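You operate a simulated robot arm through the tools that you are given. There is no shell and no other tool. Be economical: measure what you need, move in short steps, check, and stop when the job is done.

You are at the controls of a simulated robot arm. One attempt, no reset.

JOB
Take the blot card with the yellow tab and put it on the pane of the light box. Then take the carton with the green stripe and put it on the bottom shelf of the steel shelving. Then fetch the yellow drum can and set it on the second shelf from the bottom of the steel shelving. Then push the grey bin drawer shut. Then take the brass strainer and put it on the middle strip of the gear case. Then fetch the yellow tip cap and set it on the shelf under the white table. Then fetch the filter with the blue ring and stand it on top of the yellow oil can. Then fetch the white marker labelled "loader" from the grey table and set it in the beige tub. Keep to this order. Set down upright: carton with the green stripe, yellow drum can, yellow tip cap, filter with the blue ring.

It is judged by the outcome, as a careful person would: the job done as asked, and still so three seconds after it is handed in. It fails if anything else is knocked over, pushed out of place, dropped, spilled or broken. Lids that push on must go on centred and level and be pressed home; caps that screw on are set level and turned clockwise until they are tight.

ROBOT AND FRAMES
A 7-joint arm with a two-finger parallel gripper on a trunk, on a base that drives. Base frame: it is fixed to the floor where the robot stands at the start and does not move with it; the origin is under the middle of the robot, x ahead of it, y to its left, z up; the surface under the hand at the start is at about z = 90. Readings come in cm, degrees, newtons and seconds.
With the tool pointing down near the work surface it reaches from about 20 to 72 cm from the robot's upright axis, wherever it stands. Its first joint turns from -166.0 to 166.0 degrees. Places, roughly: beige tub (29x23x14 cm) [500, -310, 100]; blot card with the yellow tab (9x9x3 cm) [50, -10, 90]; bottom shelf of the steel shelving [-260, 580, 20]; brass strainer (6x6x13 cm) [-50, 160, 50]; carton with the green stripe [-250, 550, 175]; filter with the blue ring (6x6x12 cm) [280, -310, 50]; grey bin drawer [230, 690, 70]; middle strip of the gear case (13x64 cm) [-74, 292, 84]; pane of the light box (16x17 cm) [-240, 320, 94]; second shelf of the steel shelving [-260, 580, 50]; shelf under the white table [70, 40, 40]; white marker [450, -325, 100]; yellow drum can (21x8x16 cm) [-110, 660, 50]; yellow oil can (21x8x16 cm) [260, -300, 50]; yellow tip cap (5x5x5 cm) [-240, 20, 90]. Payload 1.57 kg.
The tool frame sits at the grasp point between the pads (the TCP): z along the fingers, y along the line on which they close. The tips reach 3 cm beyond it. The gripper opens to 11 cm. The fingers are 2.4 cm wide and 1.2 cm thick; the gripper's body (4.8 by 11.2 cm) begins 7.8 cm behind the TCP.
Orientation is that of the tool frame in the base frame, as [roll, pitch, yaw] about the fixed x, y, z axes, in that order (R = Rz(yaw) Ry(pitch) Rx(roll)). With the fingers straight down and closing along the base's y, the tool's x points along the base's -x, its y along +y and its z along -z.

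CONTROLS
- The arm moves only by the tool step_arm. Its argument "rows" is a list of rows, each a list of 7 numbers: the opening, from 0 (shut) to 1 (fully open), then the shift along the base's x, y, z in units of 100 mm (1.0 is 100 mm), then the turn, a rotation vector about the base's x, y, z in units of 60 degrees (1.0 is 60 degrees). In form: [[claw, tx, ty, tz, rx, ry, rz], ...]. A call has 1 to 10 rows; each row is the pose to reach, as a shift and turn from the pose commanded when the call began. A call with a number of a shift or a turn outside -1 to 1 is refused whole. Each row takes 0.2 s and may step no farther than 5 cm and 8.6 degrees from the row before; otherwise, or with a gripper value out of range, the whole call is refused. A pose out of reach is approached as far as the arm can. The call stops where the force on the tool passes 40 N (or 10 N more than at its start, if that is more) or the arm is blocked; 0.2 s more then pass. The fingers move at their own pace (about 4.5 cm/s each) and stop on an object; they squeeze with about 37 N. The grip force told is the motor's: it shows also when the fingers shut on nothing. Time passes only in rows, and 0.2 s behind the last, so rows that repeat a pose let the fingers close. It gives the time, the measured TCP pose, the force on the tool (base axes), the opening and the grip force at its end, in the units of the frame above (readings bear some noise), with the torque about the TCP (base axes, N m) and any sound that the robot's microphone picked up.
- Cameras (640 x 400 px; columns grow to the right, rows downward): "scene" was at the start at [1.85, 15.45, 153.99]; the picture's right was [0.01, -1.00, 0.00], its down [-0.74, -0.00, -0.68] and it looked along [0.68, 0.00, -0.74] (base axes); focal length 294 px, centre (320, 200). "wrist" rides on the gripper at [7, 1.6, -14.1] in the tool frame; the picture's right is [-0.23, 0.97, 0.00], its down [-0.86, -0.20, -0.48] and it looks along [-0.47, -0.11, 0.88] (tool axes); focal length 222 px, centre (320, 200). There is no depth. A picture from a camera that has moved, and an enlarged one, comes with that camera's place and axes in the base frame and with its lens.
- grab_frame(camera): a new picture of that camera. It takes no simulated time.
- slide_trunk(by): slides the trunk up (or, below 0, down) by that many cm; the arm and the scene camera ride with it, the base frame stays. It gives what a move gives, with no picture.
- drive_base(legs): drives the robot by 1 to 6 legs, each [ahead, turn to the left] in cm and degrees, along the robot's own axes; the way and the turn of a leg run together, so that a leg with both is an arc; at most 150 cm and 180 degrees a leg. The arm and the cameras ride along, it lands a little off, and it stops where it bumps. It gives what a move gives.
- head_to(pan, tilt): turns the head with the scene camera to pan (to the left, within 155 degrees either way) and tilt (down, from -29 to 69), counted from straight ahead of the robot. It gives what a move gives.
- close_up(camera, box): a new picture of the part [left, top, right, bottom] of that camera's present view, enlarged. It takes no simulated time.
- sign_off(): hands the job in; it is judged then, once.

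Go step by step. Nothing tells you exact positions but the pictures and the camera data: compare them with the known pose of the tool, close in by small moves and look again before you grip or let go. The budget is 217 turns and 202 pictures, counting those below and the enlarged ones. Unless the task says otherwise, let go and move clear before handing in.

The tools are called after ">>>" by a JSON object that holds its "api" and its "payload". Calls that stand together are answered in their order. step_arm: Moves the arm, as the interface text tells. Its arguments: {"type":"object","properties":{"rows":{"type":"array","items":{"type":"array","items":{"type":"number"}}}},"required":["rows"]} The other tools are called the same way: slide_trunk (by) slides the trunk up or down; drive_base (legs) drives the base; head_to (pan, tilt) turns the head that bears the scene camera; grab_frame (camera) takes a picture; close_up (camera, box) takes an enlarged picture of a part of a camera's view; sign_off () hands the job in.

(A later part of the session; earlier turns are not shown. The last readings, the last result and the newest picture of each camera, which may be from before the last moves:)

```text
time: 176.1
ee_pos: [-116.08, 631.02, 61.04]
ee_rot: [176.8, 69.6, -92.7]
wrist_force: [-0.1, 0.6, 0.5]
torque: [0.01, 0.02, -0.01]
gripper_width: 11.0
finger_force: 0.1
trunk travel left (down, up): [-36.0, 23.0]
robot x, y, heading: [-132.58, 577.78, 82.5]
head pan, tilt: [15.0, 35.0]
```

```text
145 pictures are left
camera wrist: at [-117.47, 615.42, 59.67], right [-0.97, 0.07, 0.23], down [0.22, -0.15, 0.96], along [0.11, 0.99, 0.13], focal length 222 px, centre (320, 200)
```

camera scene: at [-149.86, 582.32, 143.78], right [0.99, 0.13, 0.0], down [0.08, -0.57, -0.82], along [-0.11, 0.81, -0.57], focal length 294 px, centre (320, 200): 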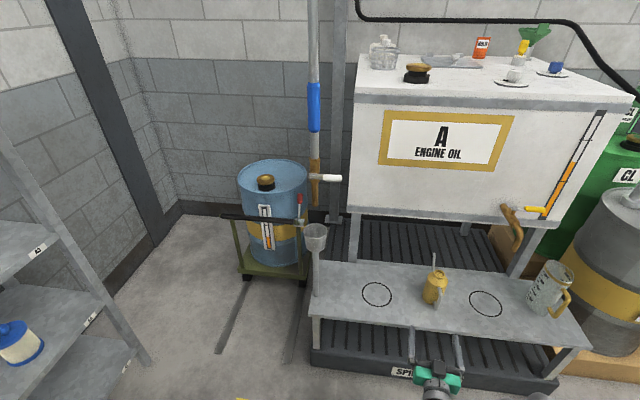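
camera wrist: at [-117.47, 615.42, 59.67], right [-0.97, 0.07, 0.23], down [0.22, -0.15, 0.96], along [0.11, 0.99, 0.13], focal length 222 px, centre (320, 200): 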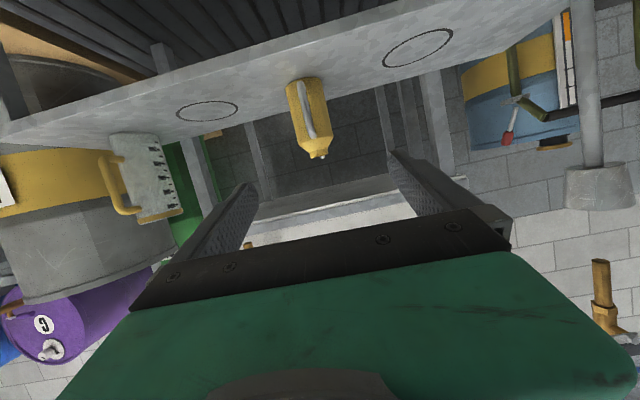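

The can's axis is near (-114, 661), z 44–57. I'll lower to z ≈ 50.5 and advance part way with the arm, then check.

>>> {"api": "step_arm", "payload": {"rows": [[1, -0.05, 0, -0.4, 0, 0, 0], [1, -0.05, 0, -0.8, 0, 0, 0], [1, -0.05, 0.1, -1, 0, 0, 0], [1, -0.05, 0.5, -1, 0, 0, 0], [1, -0.05, 0.8, -1, 0, 0, 0]]}}

>>> {"api": "drive_base", "payload": {"legs": [[10, 0]]}}

>>> {"api": "grab_frame", "payload": {"camera": "wrist"}}

>>> {"api": "grab_frame", "payload": {"camera": "scene"}}

```text
time: 177.3
ee_pos: [-116.61, 639.07, 51.15]
ee_rot: [177.0, 69.8, -92.6]
wrist_force: [0.1, -0.3, 0.1]
torque: [-0.01, 0.0, 0.02]
gripper_width: 11.0
finger_force: 0.0
trunk travel left (down, up): [-36.0, 23.0]
robot x, y, heading: [-132.92, 577.68, 82.5]
head pan, tilt: [15.0, 35.0]
```

```text
time: 178.4
ee_pos: [-115.34, 649.05, 51.14]
ee_rot: [176.9, 69.8, -92.6]
wrist_force: [-0.2, 0.3, 0.4]
torque: [0.0, 0.0, 0.03]
gripper_width: 11.0
finger_force: 0.0
trunk travel left (down, up): [-36.0, 23.0]
robot x, y, heading: [-131.0, 587.55, 82.4]
head pan, tilt: [15.0, 35.0]
```

```text
144 pictures are left
camera wrist: at [-116.77, 633.42, 49.65], right [-0.97, 0.07, 0.23], down [0.22, -0.15, 0.96], along [0.11, 0.99, 0.13], focal length 222 px, centre (320, 200)
```

wrist: 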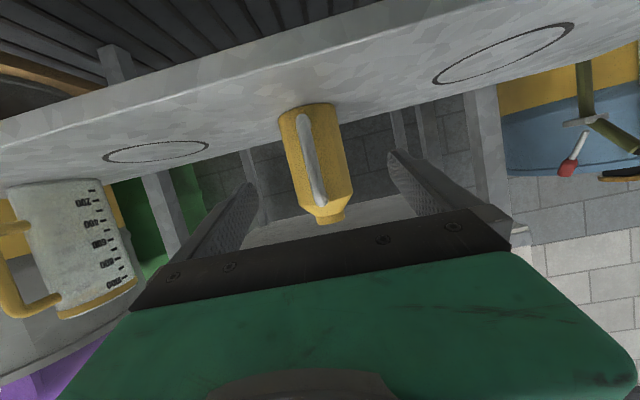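

```text
143 pictures are left
camera scene: at [-148.57, 592.3, 143.78], right [0.99, 0.13, 0.0], down [0.08, -0.57, -0.82], along [-0.11, 0.81, -0.57], focal length 294 px, centre (320, 200)
```

scene: 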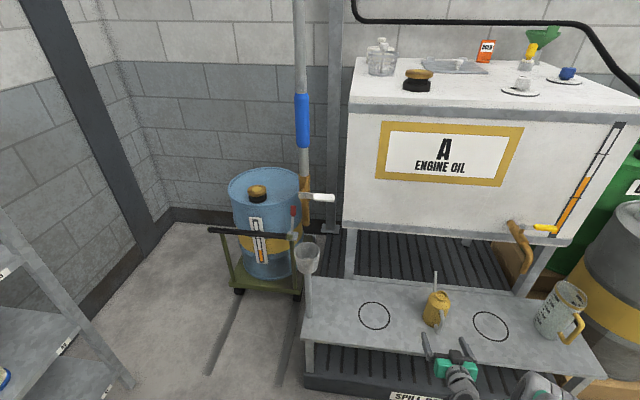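

>>> {"api": "step_arm", "payload": {"rows": [[1, -0.11, 0.0, -0.05, 0, 0, 0], [1, -0.11, 0.0, -0.05, 0, 0, 0]]}}

>>> {"api": "drive_base", "payload": {"legs": [[6, 0]]}}

>>> {"api": "grab_frame", "payload": {"camera": "wrist"}}

```text
time: 179.0
ee_pos: [-116.44, 648.94, 50.62]
ee_rot: [176.9, 69.8, -92.8]
wrist_force: [0.5, 0.2, 0.2]
torque: [-0.03, -0.01, -0.01]
gripper_width: 10.99
finger_force: 0.1
trunk travel left (down, up): [-36.0, 23.0]
robot x, y, heading: [-131.29, 587.4, 82.5]
head pan, tilt: [15.0, 35.0]
```

```text
time: 180.0
ee_pos: [-115.65, 654.88, 50.6]
ee_rot: [176.8, 69.8, -92.6]
wrist_force: [0.3, -0.1, 0.8]
torque: [-0.01, -0.01, 0.0]
gripper_width: 11.0
finger_force: 0.0
trunk travel left (down, up): [-36.0, 23.0]
robot x, y, heading: [-130.66, 593.76, 82.6]
head pan, tilt: [15.0, 35.0]
```

```text
142 pictures are left
camera wrist: at [-117.09, 639.38, 49.15], right [-0.97, 0.07, 0.23], down [0.22, -0.15, 0.96], along [0.11, 0.99, 0.13], focal length 222 px, centre (320, 200)
```

wrist: 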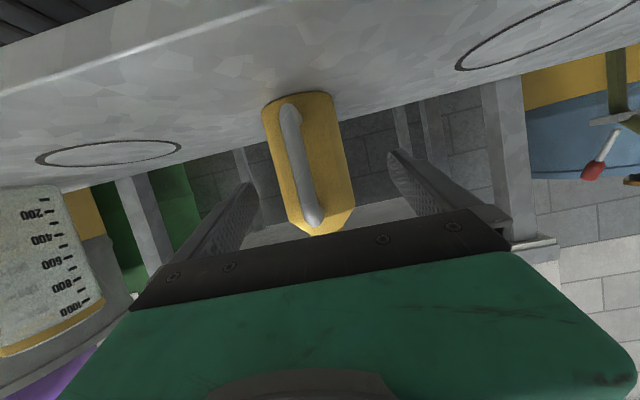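

>>> {"api": "drive_base", "payload": {"legs": [[4, 0]]}}

>>> {"api": "grab_frame", "payload": {"camera": "wrist"}}

```text
time: 180.9
ee_pos: [-115.21, 658.97, 50.59]
ee_rot: [176.9, 69.8, -92.6]
wrist_force: [-1.2, -0.4, -0.4]
torque: [-0.04, -0.01, 0.0]
gripper_width: 11.0
finger_force: 0.1
trunk travel left (down, up): [-36.0, 23.0]
robot x, y, heading: [-130.07, 597.54, 82.5]
head pan, tilt: [15.0, 35.0]
```

```text
141 pictures are left
camera wrist: at [-116.6, 643.37, 49.15], right [-0.97, 0.07, 0.23], down [0.22, -0.15, 0.96], along [0.11, 0.99, 0.13], focal length 222 px, centre (320, 200)
```

wrist: 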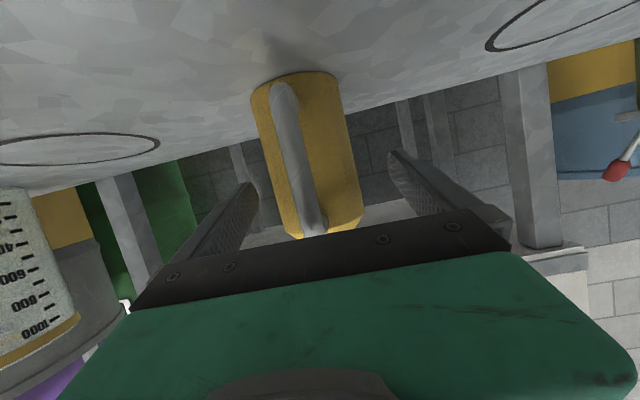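

The body's apparent size puts its axis nearer y ≈ 662.5. I'll go 3 cm further, then grip.

>>> {"api": "drive_base", "payload": {"legs": [[3, 0]]}}

>>> {"api": "step_arm", "payload": {"rows": [[0, 0, 0, 0, 0, 0, 0], [0, 0, 0, 0, 0, 0, 0], [0, 0, 0, 0, 0, 0, 0], [0, 0, 0, 0, 0, 0, 0]]}}

>>> {"api": "grab_frame", "payload": {"camera": "wrist"}}

```text
time: 181.7
ee_pos: [-114.77, 661.98, 50.61]
ee_rot: [176.8, 69.9, -92.6]
wrist_force: [0.8, -0.1, 0.4]
torque: [-0.02, -0.02, 0.03]
gripper_width: 10.99
finger_force: 0.1
trunk travel left (down, up): [-36.0, 23.0]
robot x, y, heading: [-129.56, 600.76, 82.9]
head pan, tilt: [15.0, 35.0]
```

```text
time: 182.7
ee_pos: [-114.86, 661.96, 50.56]
ee_rot: [177.0, 69.8, -92.4]
wrist_force: [0.6, -0.3, 0.7]
torque: [0.0, -0.14, 0.0]
gripper_width: 7.54
finger_force: 31.3
trunk travel left (down, up): [-36.0, 23.0]
robot x, y, heading: [-129.31, 600.62, 82.8]
head pan, tilt: [15.0, 35.0]
```

```text
140 pictures are left
camera wrist: at [-116.21, 646.35, 49.15], right [-0.97, 0.07, 0.23], down [0.22, -0.15, 0.96], along [0.11, 0.99, 0.13], focal length 222 px, centre (320, 200)
```

wrist: 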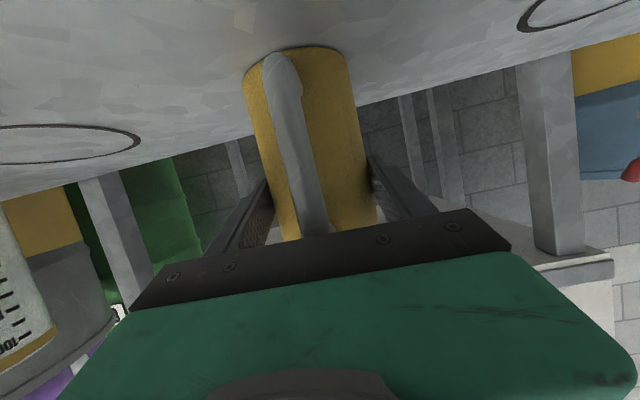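

Gripped (7.5 cm). I'll lift with the trunk, back off, and retract the arm slightly.

>>> {"api": "slide_trunk", "payload": {"by": 5}}

>>> {"api": "drive_base", "payload": {"legs": [[-23, 0]]}}

>>> {"api": "step_arm", "payload": {"rows": [[0, 0, -0.4, 0.1, 0, 0, 0], [0, 0, -0.8, 0.3, 0, 0, 0], [0, 0, -1, 0.5, 0, 0, 0]]}}

>>> {"api": "grab_frame", "payload": {"camera": "scene"}}

```text
time: 183.6
ee_pos: [-114.87, 661.95, 55.55]
ee_rot: [176.9, 69.8, -92.7]
wrist_force: [0.4, -0.1, -1.5]
torque: [-0.09, -0.01, 0.02]
gripper_width: 7.48
finger_force: 37.2
trunk travel left (down, up): [-41.0, 18.0]
robot x, y, heading: [-129.98, 600.54, 82.5]
head pan, tilt: [15.0, 35.0]
```

```text
time: 185.3
ee_pos: [-117.87, 639.3, 55.55]
ee_rot: [176.9, 69.8, -92.7]
wrist_force: [0.2, 0.2, -0.9]
torque: [-0.03, 0.01, 0.01]
gripper_width: 7.47
finger_force: 36.9
trunk travel left (down, up): [-41.0, 18.0]
robot x, y, heading: [-132.08, 577.7, 82.7]
head pan, tilt: [15.0, 35.0]
```

```text
time: 186.2
ee_pos: [-117.8, 629.24, 60.61]
ee_rot: [176.7, 69.8, -92.8]
wrist_force: [0.3, -0.7, -2.3]
torque: [-0.03, 0.01, -0.02]
gripper_width: 7.48
finger_force: 37.0
trunk travel left (down, up): [-41.0, 18.0]
robot x, y, heading: [-132.47, 577.92, 82.9]
head pan, tilt: [15.0, 35.0]
```

```text
139 pictures are left
camera scene: at [-149.83, 582.45, 148.78], right [0.99, 0.13, 0.0], down [0.08, -0.57, -0.82], along [-0.11, 0.81, -0.57], focal length 294 px, centre (320, 200)
```

scene: 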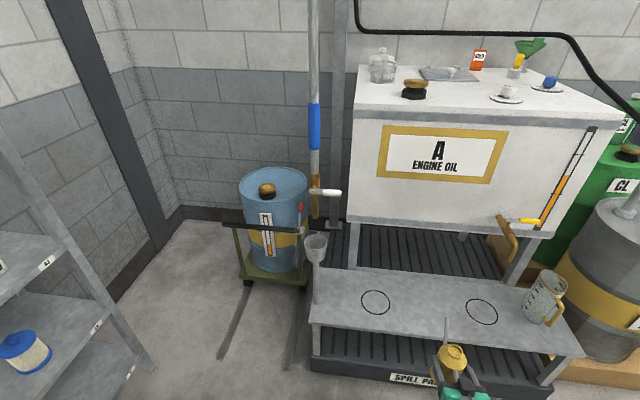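

The drum can is held upright. I'll swing away from the stand, reverse into the corridor and face the shelving.

>>> {"api": "drive_base", "payload": {"legs": [[0, -33], [-33, 0], [0, 130]]}}

>>> {"api": "head_to", "payload": {"pan": -10, "tilt": 35}}

>>> {"api": "grab_frame", "payload": {"camera": "scene"}}

>>> {"api": "grab_frame", "payload": {"camera": "wrist"}}

```text
time: 195.3
ee_pos: [-206.51, 560.71, 60.64]
ee_rot: [176.8, 69.8, 4.8]
wrist_force: [0.2, 0.2, -1.4]
torque: [0.0, -0.01, 0.04]
gripper_width: 7.5
finger_force: 37.3
trunk travel left (down, up): [-41.0, 18.0]
robot x, y, heading: [-153.58, 552.92, -179.7]
head pan, tilt: [15.0, 35.0]
```

```text
time: 196.2
ee_pos: [-206.55, 560.91, 60.5]
ee_rot: [176.9, 69.9, 4.8]
wrist_force: [-0.6, -0.7, -1.8]
torque: [0.01, -0.02, -0.01]
gripper_width: 7.49
finger_force: 36.5
trunk travel left (down, up): [-41.0, 18.0]
robot x, y, heading: [-153.56, 552.72, -179.7]
head pan, tilt: [-10.0, 35.0]
```

```text
138 pictures are left
camera scene: at [-156.38, 538.71, 148.78], right [0.17, 0.99, 0.0], down [0.57, -0.1, -0.82], along [-0.81, 0.14, -0.57], focal length 294 px, centre (320, 200)
```

scene: 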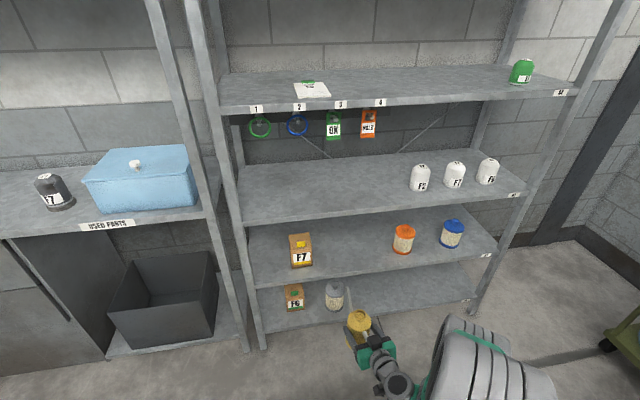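

```text
137 pictures are left
camera wrist: at [-190.59, 561.27, 59.16], right [0.05, -0.97, 0.23], down [0.12, 0.24, 0.96], along [-0.99, -0.02, 0.13], focal length 222 px, centre (320, 200)
```

wrist: 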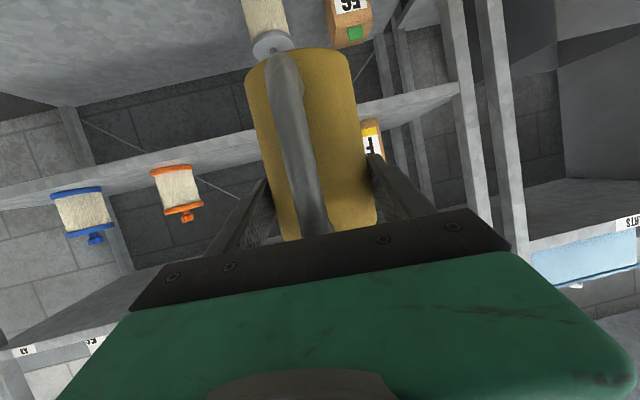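

Free spot on the second shelf is between F7 (y≈546) and the orange jar (y≈592). I'll move to y ≈ 568.5, raise a bit, and drive in.

>>> {"api": "step_arm", "payload": {"rows": [[0, 0, 0.3, 0.2, 0, 0, 0], [0, 0, 0.6, 0.3, 0, 0, 0], [0, 0, 0.78, 0.35, 0, 0, 0]]}}

>>> {"api": "drive_base", "payload": {"legs": [[22, 0]]}}

>>> {"api": "grab_frame", "payload": {"camera": "scene"}}

>>> {"api": "grab_frame", "payload": {"camera": "wrist"}}

```text
time: 197.0
ee_pos: [-206.43, 568.61, 64.07]
ee_rot: [176.9, 69.7, 4.9]
wrist_force: [-1.0, -0.1, -1.5]
torque: [0.0, -0.02, 0.02]
gripper_width: 7.48
finger_force: 36.9
trunk travel left (down, up): [-41.0, 18.0]
robot x, y, heading: [-153.51, 552.77, -180.3]
head pan, tilt: [-10.0, 35.0]
```

```text
time: 198.7
ee_pos: [-228.52, 568.55, 64.1]
ee_rot: [177.0, 69.8, 4.7]
wrist_force: [-0.1, -0.3, -1.4]
torque: [0.03, -0.03, -0.01]
gripper_width: 7.47
finger_force: 37.0
trunk travel left (down, up): [-41.0, 18.0]
robot x, y, heading: [-175.14, 552.77, -180.2]
head pan, tilt: [-10.0, 35.0]
```

```text
136 pictures are left
camera scene: at [-178.33, 538.7, 148.78], right [0.17, 0.99, 0.0], down [0.56, -0.1, -0.82], along [-0.81, 0.14, -0.57], focal length 294 px, centre (320, 200)
```

scene: 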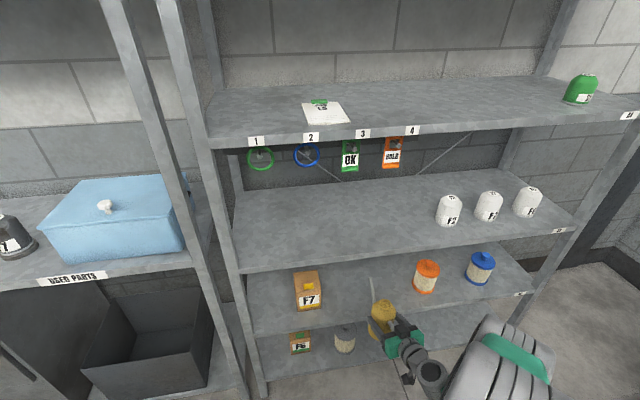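

```text
135 pictures are left
camera wrist: at [-212.54, 569.06, 62.63], right [0.05, -0.97, 0.23], down [0.12, 0.24, 0.96], along [-0.99, -0.02, 0.13], focal length 222 px, centre (320, 200)
```

wrist: 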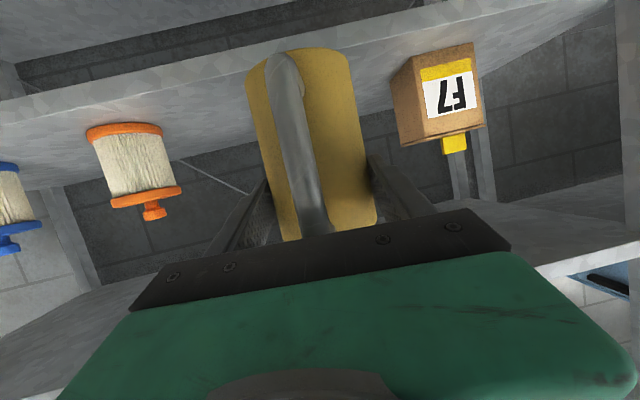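

>>> {"api": "drive_base", "payload": {"legs": [[22, 0]]}}

>>> {"api": "step_arm", "payload": {"rows": [[0, 0, 0, -0.1, 0, 0, 0], [0, 0, 0, -0.2, 0, 0, 0], [0, 0, 0, -0.24, 0, 0, 0], [0, 0, 0, -0.28, 0, 0, 0], [0, 0, 0, -0.32, 0, 0, 0], [0, 0, 0, -0.36, 0, 0, 0], [0, 0, 0, -0.4, 0, 0, 0]]}}

>>> {"api": "grab_frame", "payload": {"camera": "wrist"}}

```text
time: 200.4
ee_pos: [-250.55, 568.53, 64.01]
ee_rot: [176.9, 69.9, 4.8]
wrist_force: [-0.3, 1.0, -0.8]
torque: [-0.02, -0.02, -0.01]
gripper_width: 7.45
finger_force: 37.4
trunk travel left (down, up): [-41.0, 18.0]
robot x, y, heading: [-197.66, 552.96, -179.8]
head pan, tilt: [-10.0, 35.0]
```

```text
time: 202.0
ee_pos: [-250.57, 568.58, 60.05]
ee_rot: [176.8, 69.8, 4.8]
wrist_force: [-0.5, 0.3, -1.1]
torque: [0.02, -0.01, 0.04]
gripper_width: 7.47
finger_force: 36.6
trunk travel left (down, up): [-41.0, 18.0]
robot x, y, heading: [-197.58, 552.54, -179.5]
head pan, tilt: [-10.0, 35.0]
```

```text
134 pictures are left
camera wrist: at [-234.63, 569.04, 58.63], right [0.05, -0.97, 0.23], down [0.12, 0.24, 0.96], along [-0.99, -0.02, 0.13], focal length 222 px, centre (320, 200)
```

wrist: 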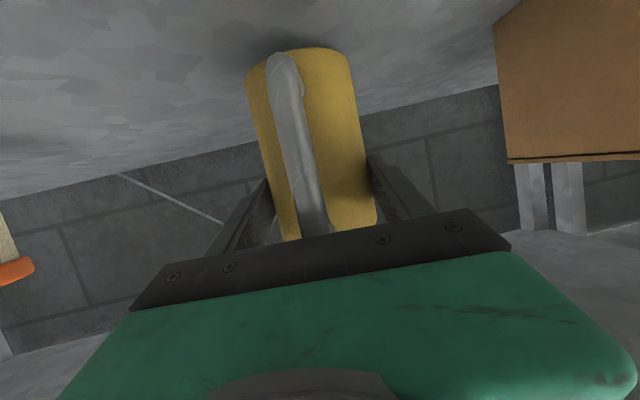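

>>> {"api": "step_arm", "payload": {"rows": [[0, 0, 0, -0.03, 0, 0, 0], [0, 0, 0, -0.06, 0, 0, 0], [0, 0, 0, -0.09, 0, 0, 0], [0, 0, 0, -0.12, 0, 0, 0], [0, 0, 0, -0.15, 0, 0, 0]]}}

>>> {"api": "grab_frame", "payload": {"camera": "wrist"}}

```text
time: 203.2
ee_pos: [-250.51, 568.5, 58.69]
ee_rot: [177.0, 70.0, 4.8]
wrist_force: [3.3, -2.3, 8.4]
torque: [0.22, -0.14, -0.05]
gripper_width: 7.45
finger_force: 36.9
trunk travel left (down, up): [-41.0, 18.0]
robot x, y, heading: [-197.9, 552.64, -179.9]
head pan, tilt: [-10.0, 35.0]
```

```text
133 pictures are left
camera wrist: at [-234.67, 569.03, 57.2], right [0.05, -0.97, 0.23], down [0.13, 0.24, 0.96], along [-0.99, -0.02, 0.14], focal length 222 px, centre (320, 200)
```

wrist: 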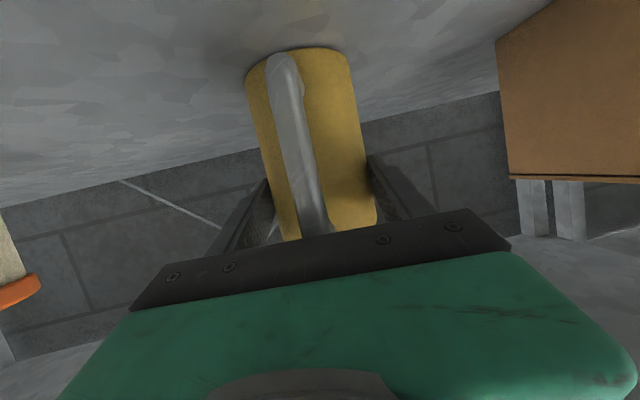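

Contact. I'll release and back out straight.

>>> {"api": "step_arm", "payload": {"rows": [[0, 0, 0, -0.01, 0, 0, 0], [0.85, 0, 0, -0.01, 0, 0, 0], [1, 0, 0, 0, 0, 0, 0], [1, 0, 0, 0.01, 0, 0, 0], [1, 0, 0, 0.02, 0, 0, 0]]}}

>>> {"api": "drive_base", "payload": {"legs": [[-22, 0]]}}

>>> {"api": "grab_frame", "payload": {"camera": "wrist"}}

>>> {"api": "grab_frame", "payload": {"camera": "scene"}}

```text
time: 204.4
ee_pos: [-250.65, 568.59, 58.67]
ee_rot: [176.9, 69.8, 4.8]
wrist_force: [-0.4, 0.3, 0.4]
torque: [-0.01, -0.04, 0.0]
gripper_width: 10.98
finger_force: 0.0
trunk travel left (down, up): [-41.0, 18.0]
robot x, y, heading: [-197.87, 552.63, -180.1]
head pan, tilt: [-10.0, 35.0]
```

```text
time: 206.1
ee_pos: [-228.49, 568.52, 58.69]
ee_rot: [176.9, 69.8, 4.9]
wrist_force: [-0.2, -0.3, -0.7]
torque: [-0.02, 0.0, 0.02]
gripper_width: 10.99
finger_force: 0.1
trunk travel left (down, up): [-41.0, 18.0]
robot x, y, heading: [-175.57, 552.93, -179.6]
head pan, tilt: [-10.0, 35.0]
```

```text
132 pictures are left
camera wrist: at [-212.63, 569.05, 57.3], right [0.05, -0.97, 0.23], down [0.12, 0.24, 0.96], along [-0.99, -0.02, 0.13], focal length 222 px, centre (320, 200)
```

wrist: 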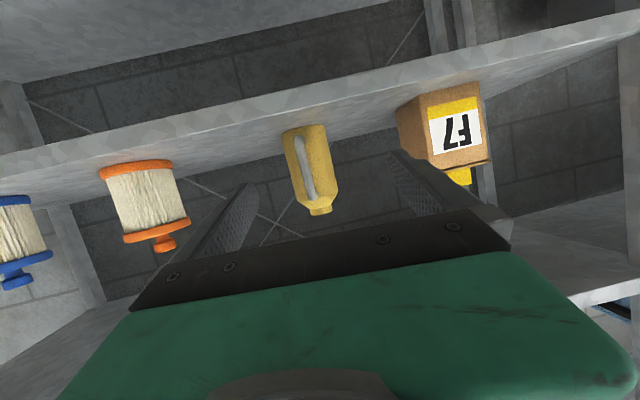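

```text
131 pictures are left
camera scene: at [-178.41, 538.69, 148.78], right [0.17, 0.99, 0.0], down [0.57, -0.1, -0.82], along [-0.81, 0.14, -0.57], focal length 294 px, centre (320, 200)
```

scene: 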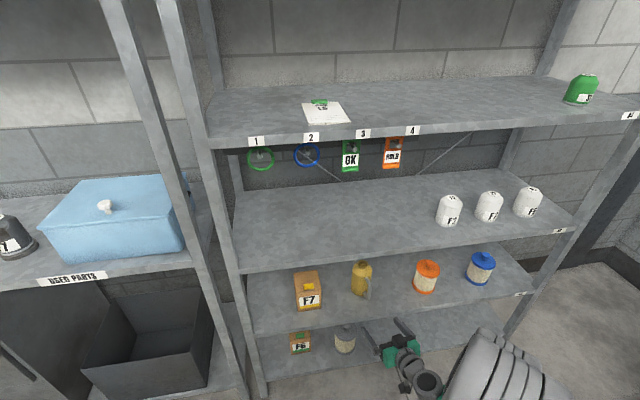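

The drum can stands well. Next the grey bin drawer, around (230, 690). I'll back off, swing toward the aisle and look.

>>> {"api": "drive_base", "payload": {"legs": [[-20, 0], [0, -90], [38, 0], [0, -75]]}}

>>> {"api": "head_to", "payload": {"pan": 0, "tilt": 15}}

>>> {"api": "grab_frame", "payload": {"camera": "scene"}}

```text
time: 216.7
ee_pos: [-100.51, 588.36, 58.71]
ee_rot: [176.9, 69.8, -160.9]
wrist_force: [0.1, -0.4, -0.5]
torque: [0.01, -0.02, 0.01]
gripper_width: 11.03
finger_force: 0.0
trunk travel left (down, up): [-41.0, 18.0]
robot x, y, heading: [-155.59, 590.69, 14.5]
head pan, tilt: [-10.0, 35.0]
```

```text
time: 217.6
ee_pos: [-100.43, 588.28, 58.73]
ee_rot: [176.8, 69.8, -161.0]
wrist_force: [0.4, 0.1, 0.0]
torque: [-0.02, 0.01, -0.01]
gripper_width: 10.99
finger_force: 0.0
trunk travel left (down, up): [-41.0, 18.0]
robot x, y, heading: [-155.47, 590.74, 14.2]
head pan, tilt: [0.0, 15.0]
```

```text
130 pictures are left
camera scene: at [-156.29, 606.4, 151.97], right [0.25, -0.97, 0.0], down [-0.25, -0.06, -0.97], along [0.94, 0.24, -0.26], focal length 294 px, centre (320, 200)
```

scene: 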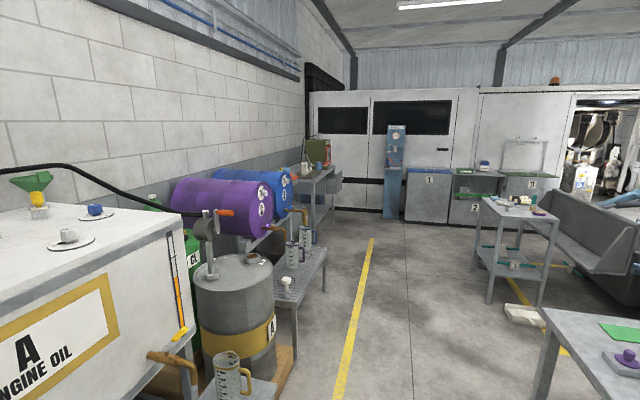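

>>> {"api": "close_up", "payload": {"camera": "scene", "box": [270, 120, 430, 220]}}

>>> {"api": "drive_base", "payload": {"legs": [[0, -14], [150, 0], [110, 0]]}}

>>> {"api": "head_to", "payload": {"pan": 30, "tilt": 25}}

>>> {"api": "grab_frame", "payload": {"camera": "scene"}}

```text
4.00 times, centred on (350, 170) of scene
camera zoom: at [-156.29, 606.4, 151.97], right [0.25, -0.97, 0.0], down [-0.25, -0.06, -0.97], along [0.94, 0.24, -0.26], focal length 1174 px, centre (200, 320)
```

zoom: 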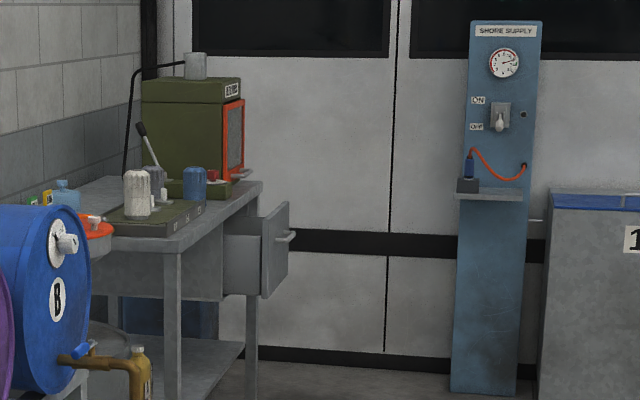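

```text
time: 231.0
ee_pos: [154.91, 576.68, 58.78]
ee_rot: [176.9, 69.8, -174.8]
wrist_force: [0.2, 0.8, -0.2]
torque: [-0.02, -0.02, -0.01]
gripper_width: 11.01
finger_force: 0.0
trunk travel left (down, up): [-41.0, 18.0]
robot x, y, heading: [101.91, 592.29, 0.5]
head pan, tilt: [0.0, 15.0]
```

```text
time: 231.9
ee_pos: [154.9, 576.71, 58.75]
ee_rot: [176.9, 69.8, -174.7]
wrist_force: [-0.4, 0.2, -0.1]
torque: [0.03, 0.0, 0.0]
gripper_width: 10.98
finger_force: 0.1
trunk travel left (down, up): [-41.0, 18.0]
robot x, y, heading: [102.09, 592.24, 0.4]
head pan, tilt: [30.0, 25.0]
```

```text
128 pictures are left
camera scene: at [103.73, 612.19, 150.36], right [0.51, -0.86, 0.0], down [-0.36, -0.21, -0.91], along [0.78, 0.46, -0.42], focal length 294 px, centre (320, 200)
```

scene: 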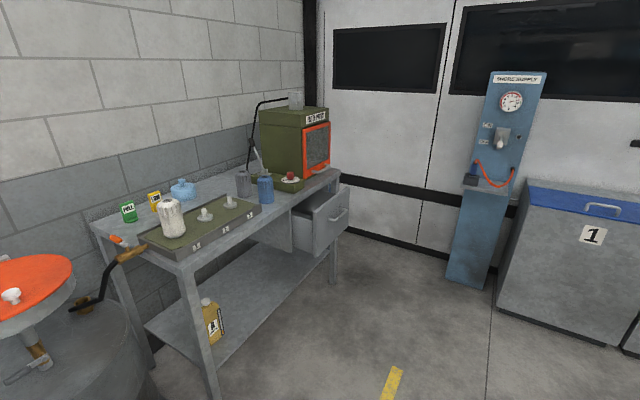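

The drawer hangs open under the right end of the workbench, facing -y, around (230, 675, 70). I'll drive in front of it and face it.

>>> {"api": "drive_base", "payload": {"legs": [[116, 0], [0, 90]]}}

>>> {"api": "head_to", "payload": {"pan": 0, "tilt": 40}}

>>> {"api": "grab_frame", "payload": {"camera": "scene"}}

>>> {"api": "grab_frame", "payload": {"camera": "wrist"}}

```text
time: 241.7
ee_pos: [233.12, 646.48, 58.64]
ee_rot: [176.9, 69.8, -84.5]
wrist_force: [-0.2, 0.2, 0.0]
torque: [0.0, -0.03, 0.03]
gripper_width: 11.0
finger_force: 0.1
trunk travel left (down, up): [-41.0, 18.0]
robot x, y, heading: [217.74, 593.46, 90.6]
head pan, tilt: [30.0, 25.0]
```

```text
time: 242.6
ee_pos: [233.15, 646.46, 58.77]
ee_rot: [176.9, 69.8, -84.4]
wrist_force: [0.8, -0.2, -0.8]
torque: [-0.03, -0.02, -0.01]
gripper_width: 11.0
finger_force: 0.1
trunk travel left (down, up): [-41.0, 18.0]
robot x, y, heading: [217.73, 593.27, 90.8]
head pan, tilt: [0.0, 40.0]
```

```text
127 pictures are left
camera scene: at [202.29, 595.66, 148.03], right [1.0, 0.01, 0.0], down [0.01, -0.64, -0.77], along [-0.01, 0.77, -0.64], focal length 294 px, centre (320, 200)
```

scene: 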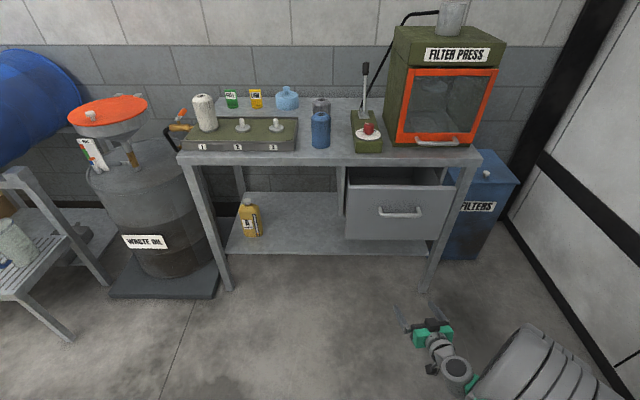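

```text
126 pictures are left
camera wrist: at [233.95, 630.8, 57.31], right [-0.97, -0.06, 0.23], down [0.24, -0.12, 0.96], along [-0.03, 0.99, 0.13], focal length 222 px, centre (320, 200)
```

wrist: 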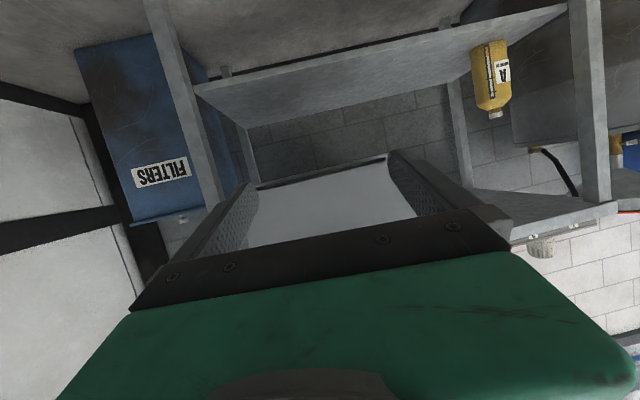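

The drawer's front face is at y ≈ 681, centred on x ≈ 233, z 56–84, handle at z ≈ 71. I'll close the fist, level it, and approach below the handle.

>>> {"api": "step_arm", "payload": {"rows": [[0, 0, 0, 0.2, 0.11, 0, 0], [0, 0, 0, 0.4, 0.22, 0, 0], [0, 0, 0, 0.6, 0.33, 0, 0], [0, 0, 0, 0.6, 0.33, 0, 0], [0, 0, 0, 0.6, 0.33, 0, 0], [0, 0, 0, 0.6, 0.33, 0, 0]]}}

>>> {"api": "drive_base", "payload": {"legs": [[24, 0]]}}

>>> {"api": "grab_frame", "payload": {"camera": "scene"}}

>>> {"api": "grab_frame", "payload": {"camera": "wrist"}}

```text
time: 244.0
ee_pos: [233.12, 646.54, 64.75]
ee_rot: [-107.3, 88.1, -8.9]
wrist_force: [0.0, -0.4, 0.9]
torque: [0.0, -0.02, -0.04]
gripper_width: 0.0
finger_force: 7.6
trunk travel left (down, up): [-41.0, 18.0]
robot x, y, heading: [217.91, 593.48, 90.7]
head pan, tilt: [0.0, 40.0]
```

```text
time: 245.8
ee_pos: [232.81, 670.74, 64.79]
ee_rot: [-107.1, 88.1, -9.0]
wrist_force: [0.4, -0.4, 0.3]
torque: [-0.02, 0.01, -0.02]
gripper_width: 0.0
finger_force: 21.6
trunk travel left (down, up): [-41.0, 18.0]
robot x, y, heading: [217.46, 617.87, 90.8]
head pan, tilt: [0.0, 40.0]
```

```text
125 pictures are left
camera scene: at [202.0, 619.87, 148.03], right [1.0, 0.01, 0.0], down [0.01, -0.64, -0.77], along [-0.01, 0.77, -0.64], focal length 294 px, centre (320, 200)
```

scene: 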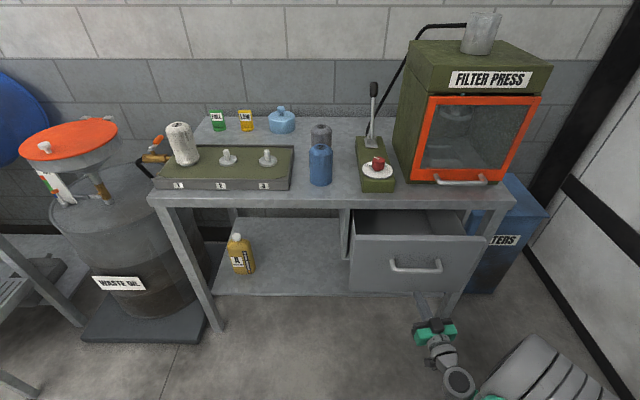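

```text
124 pictures are left
camera wrist: at [233.63, 656.52, 58.08], right [-0.97, -0.14, 0.2], down [0.24, -0.44, 0.87], along [-0.03, 0.89, 0.46], focal length 222 px, centre (320, 200)
```

wrist: 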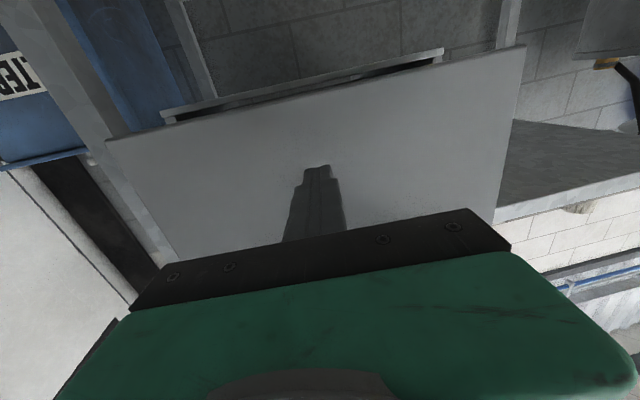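

The face is at y ≈ 677, bottom z ≈ 61; my fist is just in front. I'll raise 2 cm and push.

>>> {"api": "step_arm", "payload": {"rows": [[0, 0, 0, 0.2, 0, 0, 0], [0, 0, 0.2, 0.2, 0, 0, 0], [0, 0, 0.4, 0.2, 0, 0, 0], [0, 0, 0.55, 0.2, 0, 0, 0], [0, 0, 0.7, 0.2, 0, 0, 0], [0, 0, 0.85, 0.2, 0, 0, 0], [0, 0, 1.0, 0.2, 0, 0, 0]]}}

>>> {"api": "grab_frame", "payload": {"camera": "scene"}}

```text
time: 247.4
ee_pos: [232.96, 680.62, 66.83]
ee_rot: [-108.5, 88.1, -10.2]
wrist_force: [0.3, -0.3, -0.6]
torque: [0.03, 0.03, 0.0]
gripper_width: 0.0
finger_force: 21.2
trunk travel left (down, up): [-41.0, 18.0]
robot x, y, heading: [217.84, 617.75, 90.8]
head pan, tilt: [0.0, 40.0]
```

```text
123 pictures are left
camera scene: at [202.0, 619.89, 148.02], right [1.0, 0.01, 0.0], down [0.01, -0.64, -0.77], along [-0.01, 0.77, -0.64], focal length 294 px, centre (320, 200)
```

scene: 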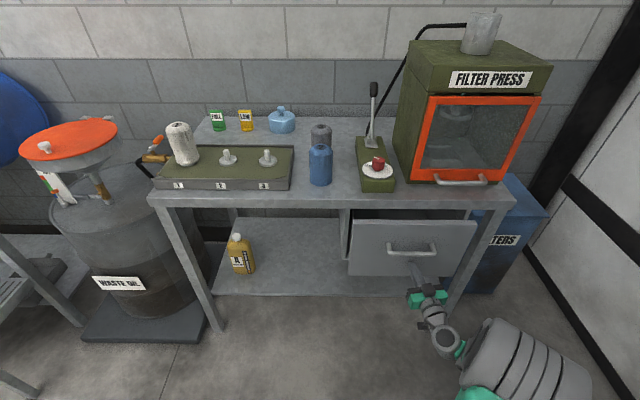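

It moves freely. I'll push further until it stops.

>>> {"api": "step_arm", "payload": {"rows": [[0, 0, 0.15, 0, 0, 0, 0], [0, 0, 0.3, 0, 0, 0, 0], [0, 0, 0.4, 0, 0, 0, 0], [0, 0, 0.5, 0, 0, 0, 0], [0, 0, 0.6, 0, 0, 0, 0], [0, 0, 0.7, 0, 0, 0, 0], [0, 0, 0.8, 0, 0, 0, 0]]}}

>>> {"api": "grab_frame", "payload": {"camera": "scene"}}

```text
time: 249.0
ee_pos: [232.7, 688.03, 66.74]
ee_rot: [-110.9, 88.6, -12.8]
wrist_force: [-4.1, -30.9, 17.3]
torque: [0.64, -0.13, -0.05]
gripper_width: 0.0
finger_force: 21.3
trunk travel left (down, up): [-41.0, 18.0]
robot x, y, heading: [217.67, 617.75, 90.6]
head pan, tilt: [0.0, 40.0]
stopped in row 7: the force on the tool passed its limit at 57 N (the readings are from after the stop); the commanded pose is now the measured one
```

```text
122 pictures are left
camera scene: at [201.91, 619.4, 148.06], right [1.0, 0.01, 0.0], down [0.01, -0.64, -0.77], along [-0.01, 0.77, -0.64], focal length 294 px, centre (320, 200)
```

scene: 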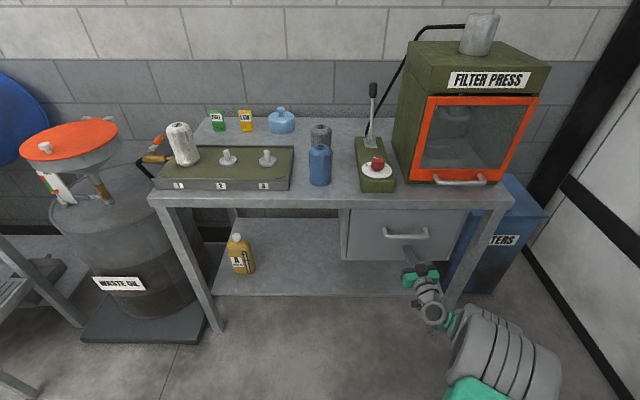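

The drawer hit its end stop. I'll retreat and verify.

>>> {"api": "step_arm", "payload": {"rows": [[0, 0, -0.3, 0, 0, 0, 0], [0, 0, -0.6, 0, 0, 0, 0], [0, 0, -1.0, 0, 0, 0, 0]]}}

>>> {"api": "close_up", "payload": {"camera": "scene", "box": [320, 180, 500, 300]}}

>>> {"api": "grab_frame", "payload": {"camera": "wrist"}}

```text
time: 249.8
ee_pos: [232.7, 678.26, 66.32]
ee_rot: [-118.3, 88.4, -20.2]
wrist_force: [-0.4, 0.4, -0.5]
torque: [0.01, -0.01, -0.04]
gripper_width: 0.0
finger_force: 21.0
trunk travel left (down, up): [-41.0, 18.0]
robot x, y, heading: [217.18, 617.62, 90.5]
head pan, tilt: [0.0, 40.0]
```

```text
3.33 times, centred on (410, 240) of scene
camera zoom: at [201.99, 619.9, 148.02], right [1.0, 0.01, 0.0], down [0.01, -0.64, -0.77], along [-0.01, 0.77, -0.64], focal length 979 px, centre (20, 67)
```

zoom: 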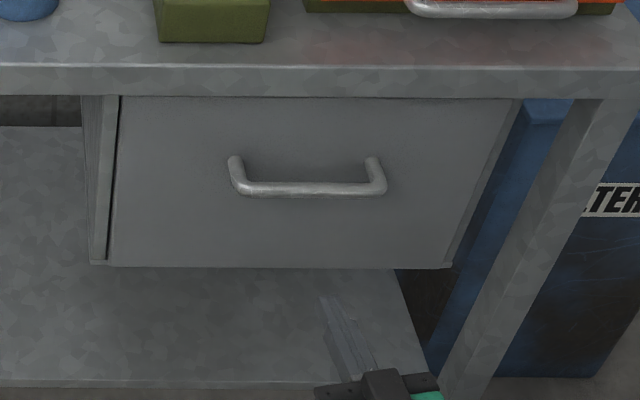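

```text
120 pictures are left
camera wrist: at [233.48, 663.97, 59.77], right [-0.97, -0.14, 0.2], down [0.24, -0.44, 0.87], along [-0.03, 0.89, 0.46], focal length 222 px, centre (320, 200)
```

wrist: 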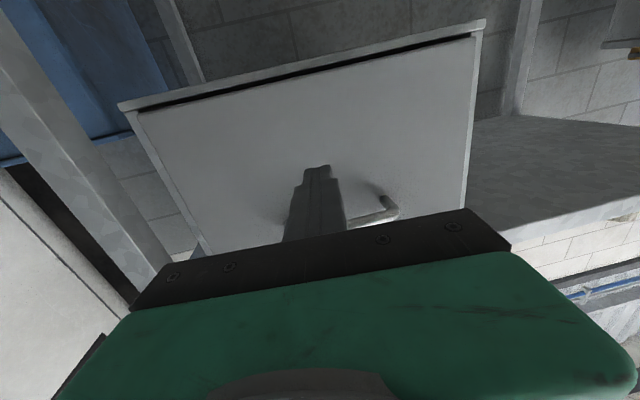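

The drawer is fully shut. Next, the brass strainer on the trolley's middle shelf; I'll back up, drive west along the aisle, then look south.

>>> {"api": "drive_base", "payload": {"legs": [[-26, 0], [0, 90], [150, 0], [57, 0], [0, 90]]}}

>>> {"api": "head_to", "payload": {"pan": 0, "tilt": 25}}

>>> {"api": "grab_frame", "payload": {"camera": "scene"}}

```text
time: 267.7
ee_pos: [-38.8, 548.22, 66.35]
ee_rot: [-124.5, 88.6, 114.6]
wrist_force: [2.9, 3.7, 2.4]
torque: [-0.13, 0.08, 0.05]
gripper_width: 0.0
finger_force: 21.6
trunk travel left (down, up): [-41.0, 18.0]
robot x, y, heading: [10.95, 586.19, -126.8]
head pan, tilt: [0.0, 40.0]
stopped in leg 5: the force on the tool passed its limit at 198 N (the readings are from after the stop); the commanded pose is now the measured one
```

```text
time: 268.5
ee_pos: [-38.93, 548.19, 66.26]
ee_rot: [-123.8, 88.5, 115.3]
wrist_force: [2.8, 3.3, 1.9]
torque: [-0.14, 0.09, 0.02]
gripper_width: 0.0
finger_force: 21.6
trunk travel left (down, up): [-41.0, 18.0]
robot x, y, heading: [10.89, 586.32, -126.9]
head pan, tilt: [0.0, 25.0]
```

```text
119 pictures are left
camera scene: at [21.01, 574.52, 150.35], right [-0.8, 0.6, 0.0], down [0.25, 0.34, -0.91], along [-0.54, -0.73, -0.42], focal length 294 px, centre (320, 200)
```

scene: 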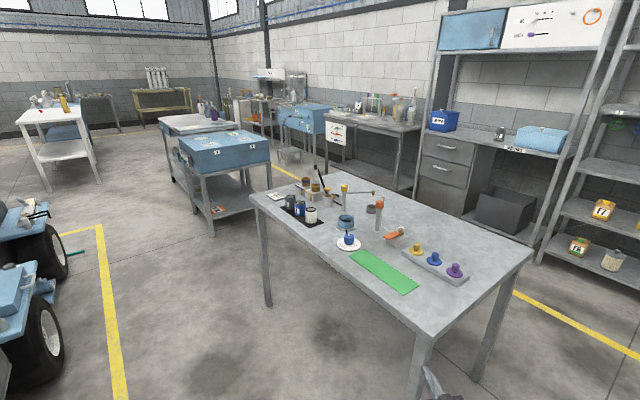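

The fist touched a table leg while turning; the table and the things on it look undisturbed. I'll turn back slightly, reverse away, and re-orient with more room.

>>> {"api": "drive_base", "payload": {"legs": [[0, -8], [-25, 0]]}}

>>> {"api": "close_up", "payload": {"camera": "scene", "box": [200, 130, 520, 330]}}

```text
time: 270.9
ee_pos: [-25.88, 573.12, 66.2]
ee_rot: [-125.2, 88.7, 106.2]
wrist_force: [0.8, 0.8, -0.5]
torque: [0.01, 0.0, 0.03]
gripper_width: 0.01
finger_force: 21.1
trunk travel left (down, up): [-41.0, 18.0]
robot x, y, heading: [28.08, 604.31, -134.5]
head pan, tilt: [0.0, 25.0]
```

```text
2.00 times, centred on (360, 230) of scene
camera zoom: at [36.91, 591.0, 150.36], right [-0.71, 0.7, 0.0], down [0.3, 0.3, -0.91], along [-0.64, -0.65, -0.42], focal length 587 px, centre (240, 140)
```

zoom: 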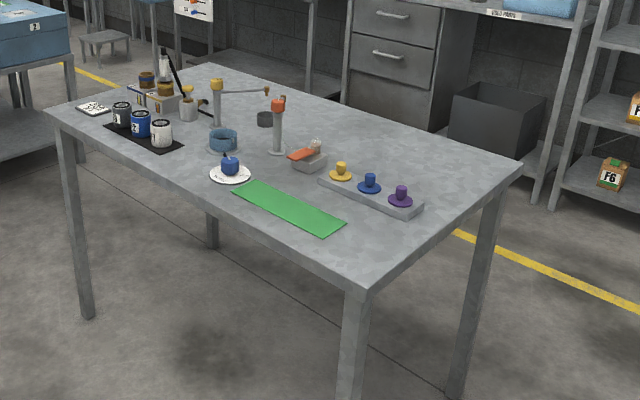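

All items on the table are upright and in place. I'll now head south down the aisle at x ≈ 10.

>>> {"api": "drive_base", "payload": {"legs": [[0, 35], [100, 0], [0, 9.5]]}}

>>> {"api": "grab_frame", "payload": {"camera": "scene"}}

```text
time: 278.4
ee_pos: [-4.19, 445.17, 66.31]
ee_rot: [-124.9, 88.7, 151.5]
wrist_force: [0.4, -0.6, 0.6]
torque: [0.0, -0.01, 0.0]
gripper_width: 0.0
finger_force: 21.0
trunk travel left (down, up): [-41.0, 18.0]
robot x, y, heading: [11.74, 505.56, -89.3]
head pan, tilt: [0.0, 25.0]
```

```text
117 pictures are left
camera scene: at [27.48, 502.27, 150.36], right [-1.0, -0.01, 0.0], down [0.0, 0.42, -0.91], along [0.01, -0.91, -0.42], focal length 294 px, centre (320, 200)
```

scene: 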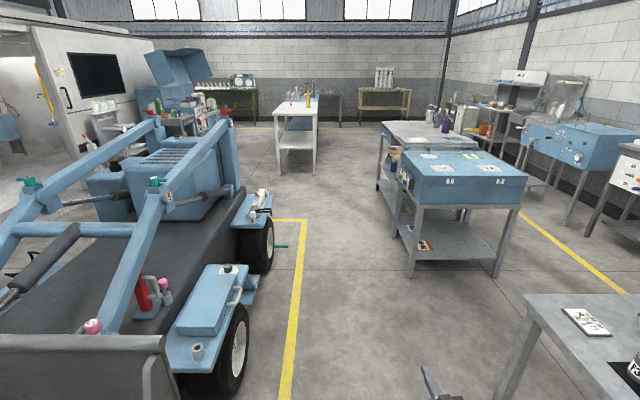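

>>> {"api": "drive_base", "payload": {"legs": [[150, 0], [60, 0]]}}

>>> {"api": "head_to", "payload": {"pan": -60, "tilt": 30}}

>>> {"api": "grab_frame", "payload": {"camera": "scene"}}

>>> {"api": "head_to", "payload": {"pan": -25, "tilt": 30}}

>>> {"api": "grab_frame", "payload": {"camera": "scene"}}

```text
time: 288.9
ee_pos: [0.51, 234.17, 66.25]
ee_rot: [-124.8, 88.5, 152.5]
wrist_force: [-0.3, 0.6, 0.4]
torque: [-0.01, 0.0, 0.0]
gripper_width: 0.0
finger_force: 21.5
trunk travel left (down, up): [-41.0, 18.0]
robot x, y, heading: [15.51, 294.64, -88.6]
head pan, tilt: [0.0, 25.0]
```

```text
time: 290.2
ee_pos: [0.45, 234.19, 66.28]
ee_rot: [-125.0, 88.6, 152.4]
wrist_force: [0.1, 0.4, -0.4]
torque: [0.02, 0.0, -0.03]
gripper_width: 0.01
finger_force: 20.9
trunk travel left (down, up): [-41.0, 18.0]
robot x, y, heading: [15.66, 294.61, -88.7]
head pan, tilt: [-60.0, 30.0]
```

```text
116 pictures are left
camera scene: at [23.17, 296.31, 149.56], right [-0.52, 0.85, 0.0], down [0.43, 0.26, -0.87], along [-0.74, -0.45, -0.5], focal length 294 px, centre (320, 200)
```

scene: 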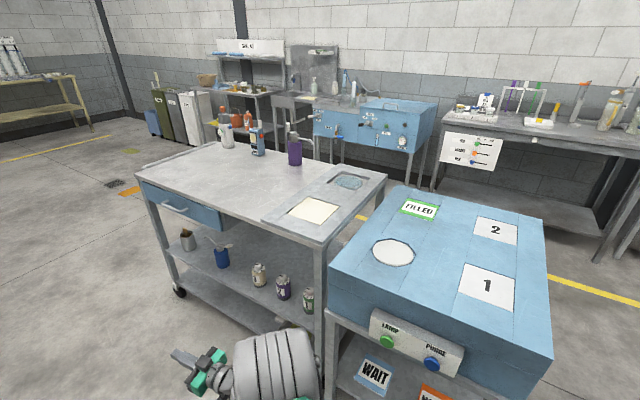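

```text
time: 291.2
ee_pos: [0.47, 234.21, 66.26]
ee_rot: [-125.1, 88.6, 152.3]
wrist_force: [0.4, 0.0, -1.0]
torque: [0.0, -0.03, -0.03]
gripper_width: 0.0
finger_force: 21.1
trunk travel left (down, up): [-41.0, 18.0]
robot x, y, heading: [15.94, 294.98, -88.7]
head pan, tilt: [-25.0, 30.0]
```

```text
115 pictures are left
camera scene: at [27.26, 292.75, 149.56], right [-0.92, 0.4, 0.0], down [0.2, 0.46, -0.87], along [-0.35, -0.79, -0.5], focal length 294 px, centre (320, 200)
```

scene: 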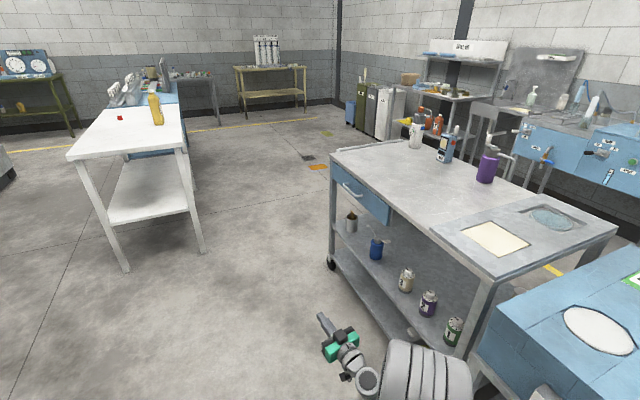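

>>> {"api": "head_to", "payload": {"pan": -75, "tilt": 40}}

>>> {"api": "grab_frame", "payload": {"camera": "scene"}}

>>> {"api": "head_to", "payload": {"pan": -35, "tilt": 35}}

>>> {"api": "close_up", "payload": {"camera": "scene", "box": [220, 120, 420, 320]}}

```text
time: 292.4
ee_pos: [0.52, 234.19, 66.29]
ee_rot: [-125.0, 88.6, 152.4]
wrist_force: [0.5, -0.4, -0.4]
torque: [0.02, 0.0, 0.0]
gripper_width: 0.0
finger_force: 21.4
trunk travel left (down, up): [-41.0, 18.0]
robot x, y, heading: [15.74, 294.78, -88.8]
head pan, tilt: [-75.0, 40.0]
```

```text
114 pictures are left
camera scene: at [22.74, 298.63, 148.03], right [-0.28, 0.96, 0.0], down [0.62, 0.18, -0.77], along [-0.73, -0.22, -0.64], focal length 294 px, centre (320, 200)
```

scene: 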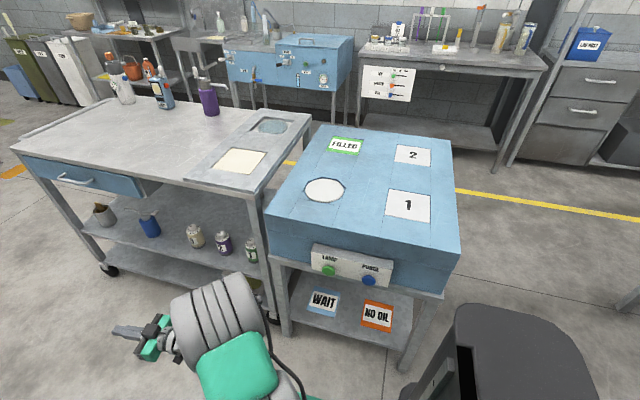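

```text
time: 293.5
ee_pos: [0.5, 234.12, 66.18]
ee_rot: [-125.0, 88.6, 152.3]
wrist_force: [1.3, -0.2, -0.7]
torque: [0.01, 0.03, 0.01]
gripper_width: 0.0
finger_force: 21.3
trunk travel left (down, up): [-41.0, 18.0]
robot x, y, heading: [15.78, 294.68, -88.5]
head pan, tilt: [-35.0, 35.0]
```

```text
2.00 times, centred on (320, 220) of scene
camera zoom: at [26.01, 293.7, 148.78], right [-0.83, 0.55, 0.0], down [0.32, 0.48, -0.82], along [-0.45, -0.68, -0.57], focal length 587 px, centre (320, 160)
```

zoom: 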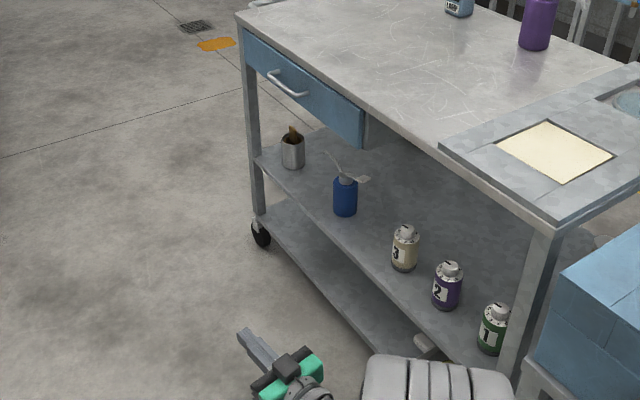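

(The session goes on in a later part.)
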